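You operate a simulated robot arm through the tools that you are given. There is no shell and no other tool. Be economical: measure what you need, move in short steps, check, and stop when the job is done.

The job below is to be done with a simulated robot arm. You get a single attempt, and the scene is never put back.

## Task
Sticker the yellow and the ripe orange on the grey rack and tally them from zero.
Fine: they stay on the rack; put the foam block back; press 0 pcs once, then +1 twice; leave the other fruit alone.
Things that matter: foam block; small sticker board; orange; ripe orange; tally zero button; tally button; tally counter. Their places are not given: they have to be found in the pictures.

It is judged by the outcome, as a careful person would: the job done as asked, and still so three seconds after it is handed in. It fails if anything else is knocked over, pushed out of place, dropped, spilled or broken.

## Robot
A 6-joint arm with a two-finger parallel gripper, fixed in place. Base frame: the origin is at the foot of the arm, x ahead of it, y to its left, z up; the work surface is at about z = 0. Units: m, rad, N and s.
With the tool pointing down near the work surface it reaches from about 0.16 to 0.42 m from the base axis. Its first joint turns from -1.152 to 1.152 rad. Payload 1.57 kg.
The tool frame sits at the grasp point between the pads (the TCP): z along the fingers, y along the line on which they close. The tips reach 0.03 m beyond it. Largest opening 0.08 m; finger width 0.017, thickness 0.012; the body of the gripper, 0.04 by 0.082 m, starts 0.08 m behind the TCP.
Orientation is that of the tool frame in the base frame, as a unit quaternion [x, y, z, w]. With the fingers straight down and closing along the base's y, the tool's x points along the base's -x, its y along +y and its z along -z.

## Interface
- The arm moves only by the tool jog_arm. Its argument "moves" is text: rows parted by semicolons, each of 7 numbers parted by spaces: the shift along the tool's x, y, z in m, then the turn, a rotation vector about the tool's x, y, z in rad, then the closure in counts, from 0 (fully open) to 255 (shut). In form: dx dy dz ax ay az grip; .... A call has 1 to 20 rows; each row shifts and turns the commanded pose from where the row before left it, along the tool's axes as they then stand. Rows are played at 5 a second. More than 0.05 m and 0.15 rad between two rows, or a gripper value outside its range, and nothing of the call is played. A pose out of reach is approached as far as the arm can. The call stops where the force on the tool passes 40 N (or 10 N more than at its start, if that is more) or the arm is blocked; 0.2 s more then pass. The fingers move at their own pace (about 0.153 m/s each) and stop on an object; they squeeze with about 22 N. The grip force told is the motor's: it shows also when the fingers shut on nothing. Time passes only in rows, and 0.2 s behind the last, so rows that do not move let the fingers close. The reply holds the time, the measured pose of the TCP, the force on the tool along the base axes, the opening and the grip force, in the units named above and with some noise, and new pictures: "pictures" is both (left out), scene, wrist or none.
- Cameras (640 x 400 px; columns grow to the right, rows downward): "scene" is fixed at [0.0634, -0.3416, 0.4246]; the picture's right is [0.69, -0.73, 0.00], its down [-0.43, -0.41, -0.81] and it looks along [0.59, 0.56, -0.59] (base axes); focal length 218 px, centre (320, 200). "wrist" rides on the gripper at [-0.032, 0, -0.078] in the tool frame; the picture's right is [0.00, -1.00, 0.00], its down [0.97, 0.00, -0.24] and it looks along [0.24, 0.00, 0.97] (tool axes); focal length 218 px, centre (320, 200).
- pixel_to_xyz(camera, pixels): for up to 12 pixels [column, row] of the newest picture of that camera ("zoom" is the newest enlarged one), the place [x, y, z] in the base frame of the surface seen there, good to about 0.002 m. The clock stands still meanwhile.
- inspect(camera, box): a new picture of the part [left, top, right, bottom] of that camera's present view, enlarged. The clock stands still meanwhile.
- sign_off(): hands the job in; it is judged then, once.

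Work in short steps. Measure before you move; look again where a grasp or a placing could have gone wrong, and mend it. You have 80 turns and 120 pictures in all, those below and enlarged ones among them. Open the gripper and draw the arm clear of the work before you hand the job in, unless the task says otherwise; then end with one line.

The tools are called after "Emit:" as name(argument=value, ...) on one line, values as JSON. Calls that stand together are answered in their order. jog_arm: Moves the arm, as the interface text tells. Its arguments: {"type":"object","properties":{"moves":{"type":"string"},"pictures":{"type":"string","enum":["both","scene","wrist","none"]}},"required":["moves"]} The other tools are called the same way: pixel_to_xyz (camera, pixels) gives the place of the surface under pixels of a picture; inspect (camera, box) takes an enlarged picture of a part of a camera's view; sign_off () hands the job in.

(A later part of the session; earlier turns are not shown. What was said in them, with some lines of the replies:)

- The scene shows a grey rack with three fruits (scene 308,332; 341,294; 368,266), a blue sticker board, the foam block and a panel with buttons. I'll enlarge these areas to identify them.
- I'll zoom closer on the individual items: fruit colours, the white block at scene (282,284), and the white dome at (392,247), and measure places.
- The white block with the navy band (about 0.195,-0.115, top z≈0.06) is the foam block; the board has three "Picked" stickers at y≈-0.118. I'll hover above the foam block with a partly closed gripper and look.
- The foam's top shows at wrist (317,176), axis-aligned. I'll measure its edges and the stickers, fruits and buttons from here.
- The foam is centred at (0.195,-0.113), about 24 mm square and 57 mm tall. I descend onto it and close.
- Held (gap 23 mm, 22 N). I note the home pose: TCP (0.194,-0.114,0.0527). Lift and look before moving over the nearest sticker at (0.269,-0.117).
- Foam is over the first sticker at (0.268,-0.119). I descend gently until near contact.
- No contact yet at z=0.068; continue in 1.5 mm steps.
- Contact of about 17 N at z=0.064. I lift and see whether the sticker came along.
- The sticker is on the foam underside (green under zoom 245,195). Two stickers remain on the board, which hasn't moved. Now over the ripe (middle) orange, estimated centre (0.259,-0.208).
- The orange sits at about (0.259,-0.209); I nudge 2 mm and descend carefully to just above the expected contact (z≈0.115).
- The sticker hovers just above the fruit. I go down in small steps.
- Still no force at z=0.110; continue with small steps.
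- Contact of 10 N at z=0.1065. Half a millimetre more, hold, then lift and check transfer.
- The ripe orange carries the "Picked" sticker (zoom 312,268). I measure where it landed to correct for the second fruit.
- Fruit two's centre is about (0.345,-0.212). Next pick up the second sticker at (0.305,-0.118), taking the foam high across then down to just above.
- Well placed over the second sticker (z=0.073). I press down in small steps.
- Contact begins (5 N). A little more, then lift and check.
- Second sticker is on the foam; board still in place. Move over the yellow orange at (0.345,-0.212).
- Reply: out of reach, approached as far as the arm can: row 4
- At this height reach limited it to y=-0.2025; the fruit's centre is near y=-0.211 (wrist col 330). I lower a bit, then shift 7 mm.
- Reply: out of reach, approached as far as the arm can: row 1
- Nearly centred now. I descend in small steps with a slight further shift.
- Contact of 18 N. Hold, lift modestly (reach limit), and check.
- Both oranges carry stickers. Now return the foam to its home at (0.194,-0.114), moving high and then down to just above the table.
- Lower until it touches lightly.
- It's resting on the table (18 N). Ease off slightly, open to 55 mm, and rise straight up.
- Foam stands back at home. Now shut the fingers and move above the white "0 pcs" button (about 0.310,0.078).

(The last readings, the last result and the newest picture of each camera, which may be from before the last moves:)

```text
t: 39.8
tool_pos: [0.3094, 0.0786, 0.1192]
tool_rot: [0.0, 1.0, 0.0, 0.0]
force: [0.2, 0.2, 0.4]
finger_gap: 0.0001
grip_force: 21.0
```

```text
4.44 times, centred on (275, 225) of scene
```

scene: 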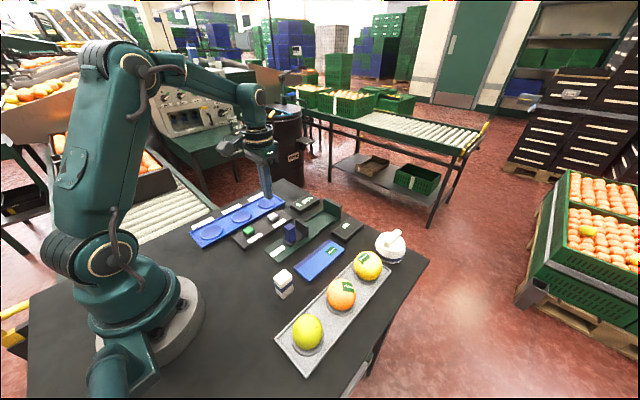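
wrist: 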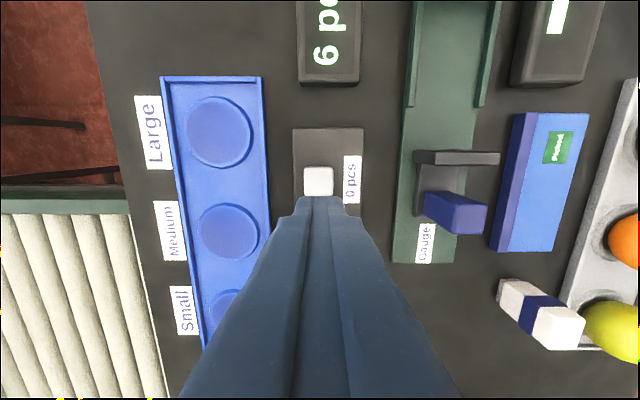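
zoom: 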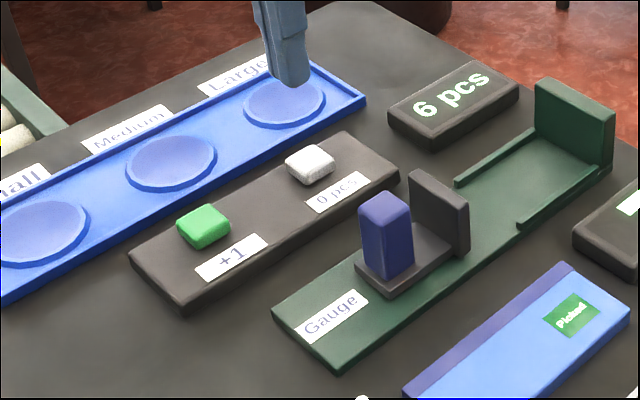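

Emit:
pixel_to_xyz(camera="zoom", pixels=[[309, 158], [290, 158], [332, 160], [203, 219], [180, 222], [228, 225], [270, 150]])

Emit:
pixel_to_xyz(camera="wrist", pixels=[[318, 182], [306, 182], [331, 182], [318, 169], [318, 193]])

```text
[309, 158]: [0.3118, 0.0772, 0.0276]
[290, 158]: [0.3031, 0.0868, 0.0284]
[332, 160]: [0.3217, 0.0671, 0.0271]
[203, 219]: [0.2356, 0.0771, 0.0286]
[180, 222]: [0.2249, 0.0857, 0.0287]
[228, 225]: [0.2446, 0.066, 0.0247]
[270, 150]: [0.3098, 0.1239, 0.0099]
```

```text
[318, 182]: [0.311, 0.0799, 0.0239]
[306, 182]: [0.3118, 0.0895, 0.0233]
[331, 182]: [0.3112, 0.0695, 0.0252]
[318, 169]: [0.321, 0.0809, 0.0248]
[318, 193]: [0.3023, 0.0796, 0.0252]
```

The zero button is centred at (0.311,0.078), top z≈0.026, so contact is near TCP z 0.056. Descend to 0.06.

Emit:
jog_arm(moves="-0.0015 -0.0005 0.03 0 0 0 255; 0 0 0.027 0 0 0 255; 0 0 0.002 0 0 0 255; 0 0 0 0 0 0 255", pictures="none")

```text
t: 40.8
tool_pos: [0.3107, 0.0773, 0.0597]
tool_rot: [0.0, 1.0, 0.0, 0.0]
force: [-0.1, 0.1, -0.6]
finger_gap: 0.0
grip_force: 21.6
```

Emit:
jog_arm(moves="0 0 0.0015 0 0 0 255; 0 0 0.0015 0 0 0 255; 0 0 0.0015 0 0 0 255; 0 0 0 0 0 0 255", pictures="none")

```text
t: 41.8
tool_pos: [0.3097, 0.077, 0.0564]
tool_rot: [-0.001, 1.0, -0.001, -0.001]
force: [0.4, 0.0, -0.1]
finger_gap: 0.0
grip_force: 21.3
```

Emit:
jog_arm(moves="0 0 0.001 0 0 0 255; 0 0 0.001 0 0 0 255; 0 0 0 0 0 0 255", pictures="scene")

Emit:
inspect(camera="scene", box=[230, 180, 330, 260])

```text
t: 42.6
tool_pos: [0.3115, 0.079, 0.0542]
tool_rot: [0.0, 1.0, 0.0, 0.001]
force: [-0.2, 1.3, 0.9]
finger_gap: 0.0
grip_force: 21.4
```

scene: 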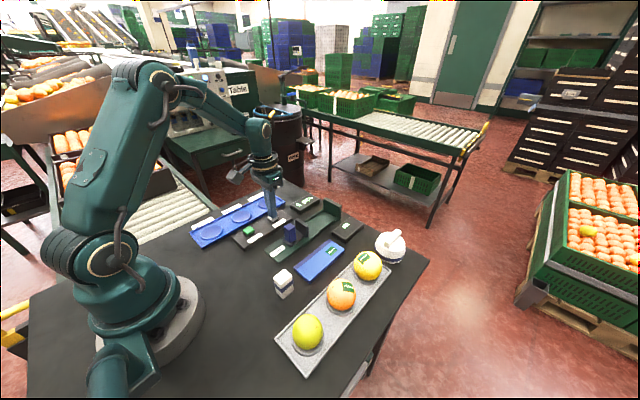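

```text
5.00 times, centred on (280, 220) of scene
```

zoom: 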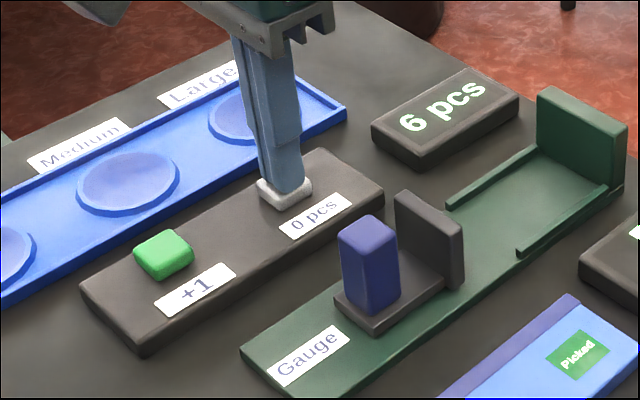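

Tip is touching the button, counter still "6 pcs". Press a bit deeper.

Emit:
jog_arm(moves="0 0 0.001 0 0 0 255; 0 0 0.001 0 0 0 255; 0 0 0 0 0 0 255", pictures="none")

Emit:
inspect(camera="scene", box=[230, 180, 330, 260])

```text
t: 43.4
tool_pos: [0.3108, 0.0762, 0.0529]
tool_rot: [-0.001, 1.0, 0.0, 0.0]
force: [1.6, 0.2, 2.4]
finger_gap: 0.0
grip_force: 21.4
```

```text
5.00 times, centred on (280, 220) of scene
```

zoom: 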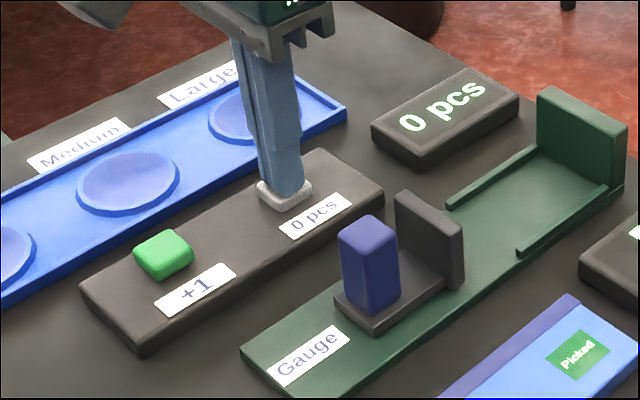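

Counter reads "0 pcs". Lift clear and move above the green +1 button at (0.235,0.077), to z≈0.06.

Emit:
jog_arm(moves="0 0 -0.02 0 0 0 255; 0 0 -0.015 0 0 0 255; 0.038 0 0 0 0 0 255; 0.038 0 0 0 0 0 255; 0 0 0 0 0 0 255; 0 0 0.026 0 0 0 255; 0 0 0 0 0 0 255")

Emit:
inspect(camera="scene", box=[220, 180, 320, 260])

```text
t: 45.0
tool_pos: [0.2338, 0.0763, 0.0592]
tool_rot: [0.0, 1.0, 0.0, -0.001]
force: [0.2, -0.1, -0.3]
finger_gap: 0.0
grip_force: 21.7
```

scene: 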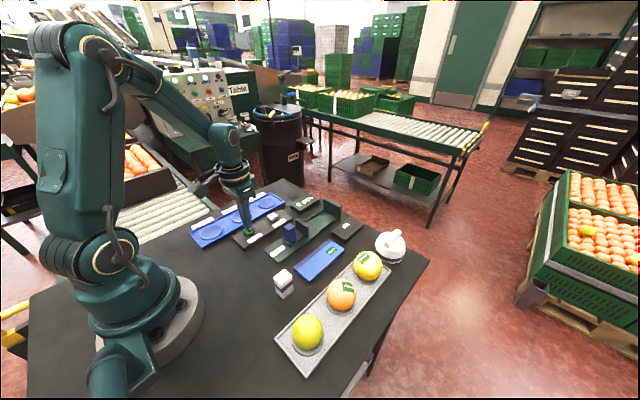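
wrist: 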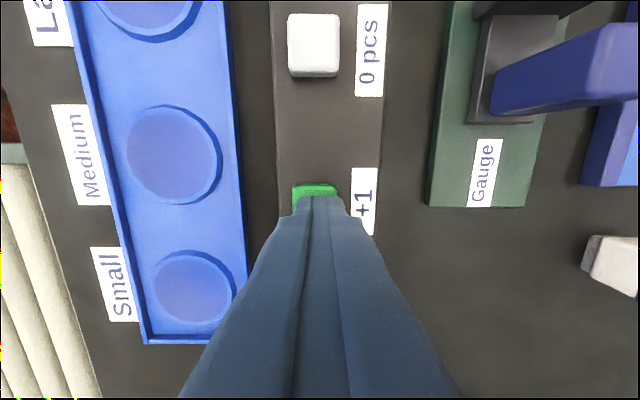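

```text
5.00 times, centred on (270, 220) of scene
```

zoom: 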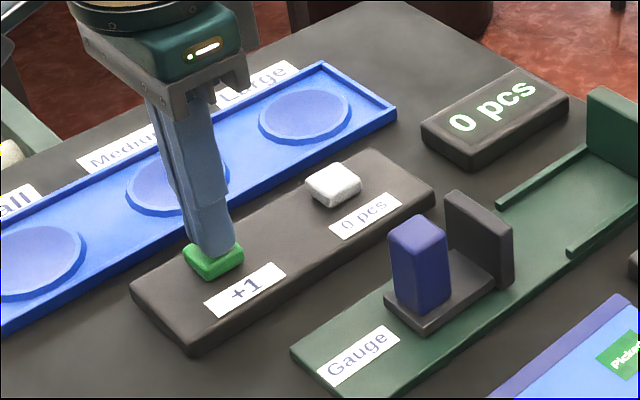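

Above the green button. Press down about 7 mm in small steps and read the counter.

Emit:
jog_arm(moves="0 0.001 0.002 0 0 0 255; 0 0 0.002 0 0 0 255; 0 0 0.0015 0 0 0 255; 0 0 0.0015 0 0 0 255; 0 0 0 0 0 0 255", pictures="none")

Emit:
inspect(camera="scene", box=[220, 180, 320, 260])

```text
t: 46.2
tool_pos: [0.234, 0.0771, 0.0535]
tool_rot: [-0.001, 1.0, 0.0, 0.0]
force: [-0.3, 0.3, 0.8]
finger_gap: 0.0001
grip_force: 21.1
```

```text
5.00 times, centred on (270, 220) of scene
```

zoom: 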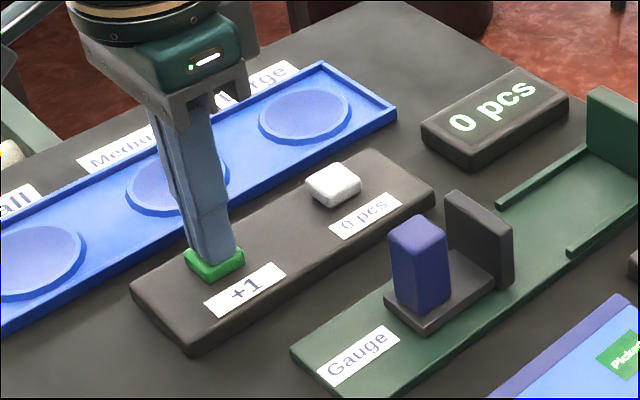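

Emit:
jog_arm(moves="0 0 0.001 0 0 0 255; 0 0 0.001 0 0 0 255; 0 0 0 0 0 0 255", pictures="none")

Emit:
inspect(camera="scene", box=[220, 180, 320, 260])

```text
t: 47.0
tool_pos: [0.2346, 0.0775, 0.0522]
tool_rot: [-0.001, 1.0, 0.001, 0.001]
force: [-0.8, 0.5, 2.3]
finger_gap: 0.0
grip_force: 20.9
```

```text
5.00 times, centred on (270, 220) of scene
```

zoom: 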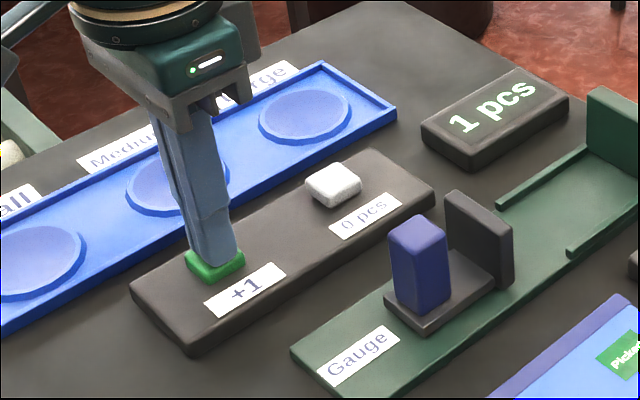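

Counter shows 1. Release by 12 mm, wait, and press again to the same depth.

Emit:
jog_arm(moves="0 0 -0.012 0 0 0 255; 0 0 0 0 0 0 255; 0 0 0 0 0 0 255; 0 0 0.006 0 0 0 255; 0 0 0.004 0 0 0 255; 0 0 0.002 0 0 0 255; 0 0 0 0 0 0 255", pictures="none")

Emit:
inspect(camera="scene", box=[220, 180, 320, 260])

```text
t: 48.6
tool_pos: [0.2347, 0.0778, 0.0523]
tool_rot: [-0.001, 1.0, 0.0, 0.0]
force: [-0.1, -1.5, 2.4]
finger_gap: 0.0001
grip_force: 21.8
```

```text
5.00 times, centred on (270, 220) of scene
```

zoom: 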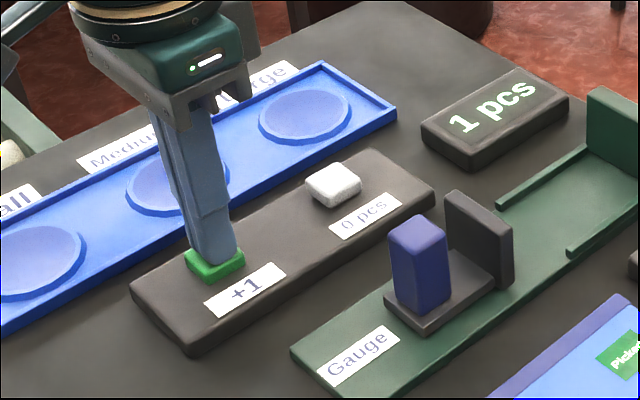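

Still 1; slightly deeper.

Emit:
jog_arm(moves="0 0 0.0007 0 0 0 255; 0 0 0 0 0 0 255", pictures="none")

Emit:
inspect(camera="scene", box=[220, 180, 320, 260])

```text
t: 49.2
tool_pos: [0.2361, 0.0775, 0.0524]
tool_rot: [0.0, 1.0, 0.0, 0.0]
force: [0.3, 1.6, 1.8]
finger_gap: 0.0001
grip_force: 21.3
```

```text
5.00 times, centred on (270, 220) of scene
```

zoom: 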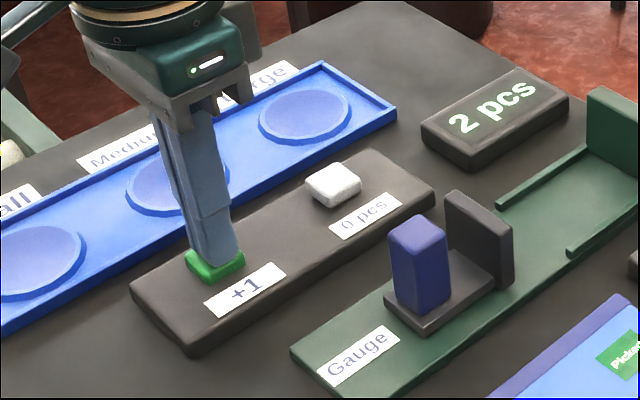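

Counter reads "2 pcs". Lift straight up, open the gripper well above the work, and check everything.

Emit:
jog_arm(moves="0 0 -0.03 0 0 0 255; 0 0 -0.045 0 0 0 255; 0 0 -0.045 0 0 0 255; 0 -0.04 -0.045 0 0 0 0; 0 -0.03 -0.035 0 0 0 0; 0 0 0 0 0 0 0; 0 0 0 0 0 0 0")

Emit:
inspect(camera="scene", box=[180, 180, 430, 380])

```text
refused: row 4 steps farther than a row can; nothing moved
```

```text
2.00 times, centred on (305, 280) of scene
```

zoom: 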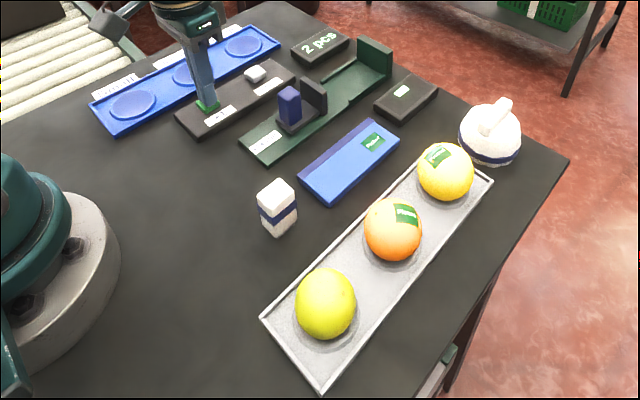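

That call was refused because one row was too long; I repeat with shorter rows.

Emit:
jog_arm(moves="0 0 -0.03 0 0 0 255; 0 0 -0.04 0 0 0 255; 0 0 -0.04 0 0 0 255; 0 -0.025 -0.035 0 0 0 0; 0 -0.025 -0.035 0 0 0 0; 0 0 0 0 0 0 0; 0 0 0 0 0 0 0")

Emit:
inspect(camera="scene", box=[180, 180, 430, 380])

```text
t: 50.8
tool_pos: [0.2377, 0.0281, 0.2332]
tool_rot: [-0.001, 1.0, 0.0, 0.0]
force: [0.0, 0.7, 0.6]
finger_gap: 0.0802
grip_force: 0.2
```

scene: 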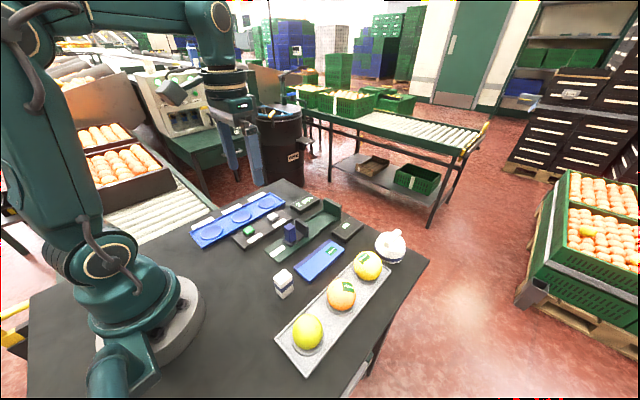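
wrist: 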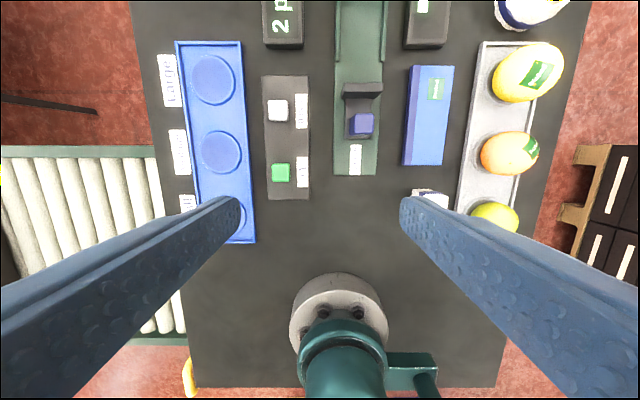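

```text
2.00 times, centred on (305, 280) of scene
```

zoom: 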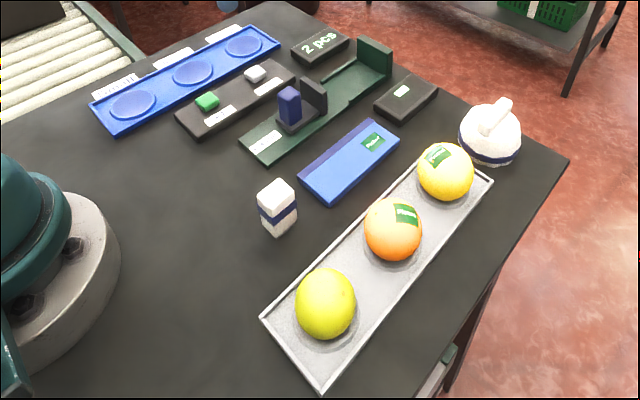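

Both oranges are stickered on the rack, the foam is upright at home, the counter reads 2 pcs, and the arm is clear and open. I hand it in.

Emit:
sign_off()

```text
The job is handed in.
```

The yellow and the ripe orange each carry a "Picked" sticker and are still on the rack, the foam block is back in its place, and the counter went from 0 to 2 pcs; I took the golden fruit at the far end as the yellow one and left the yellow-green one alone.
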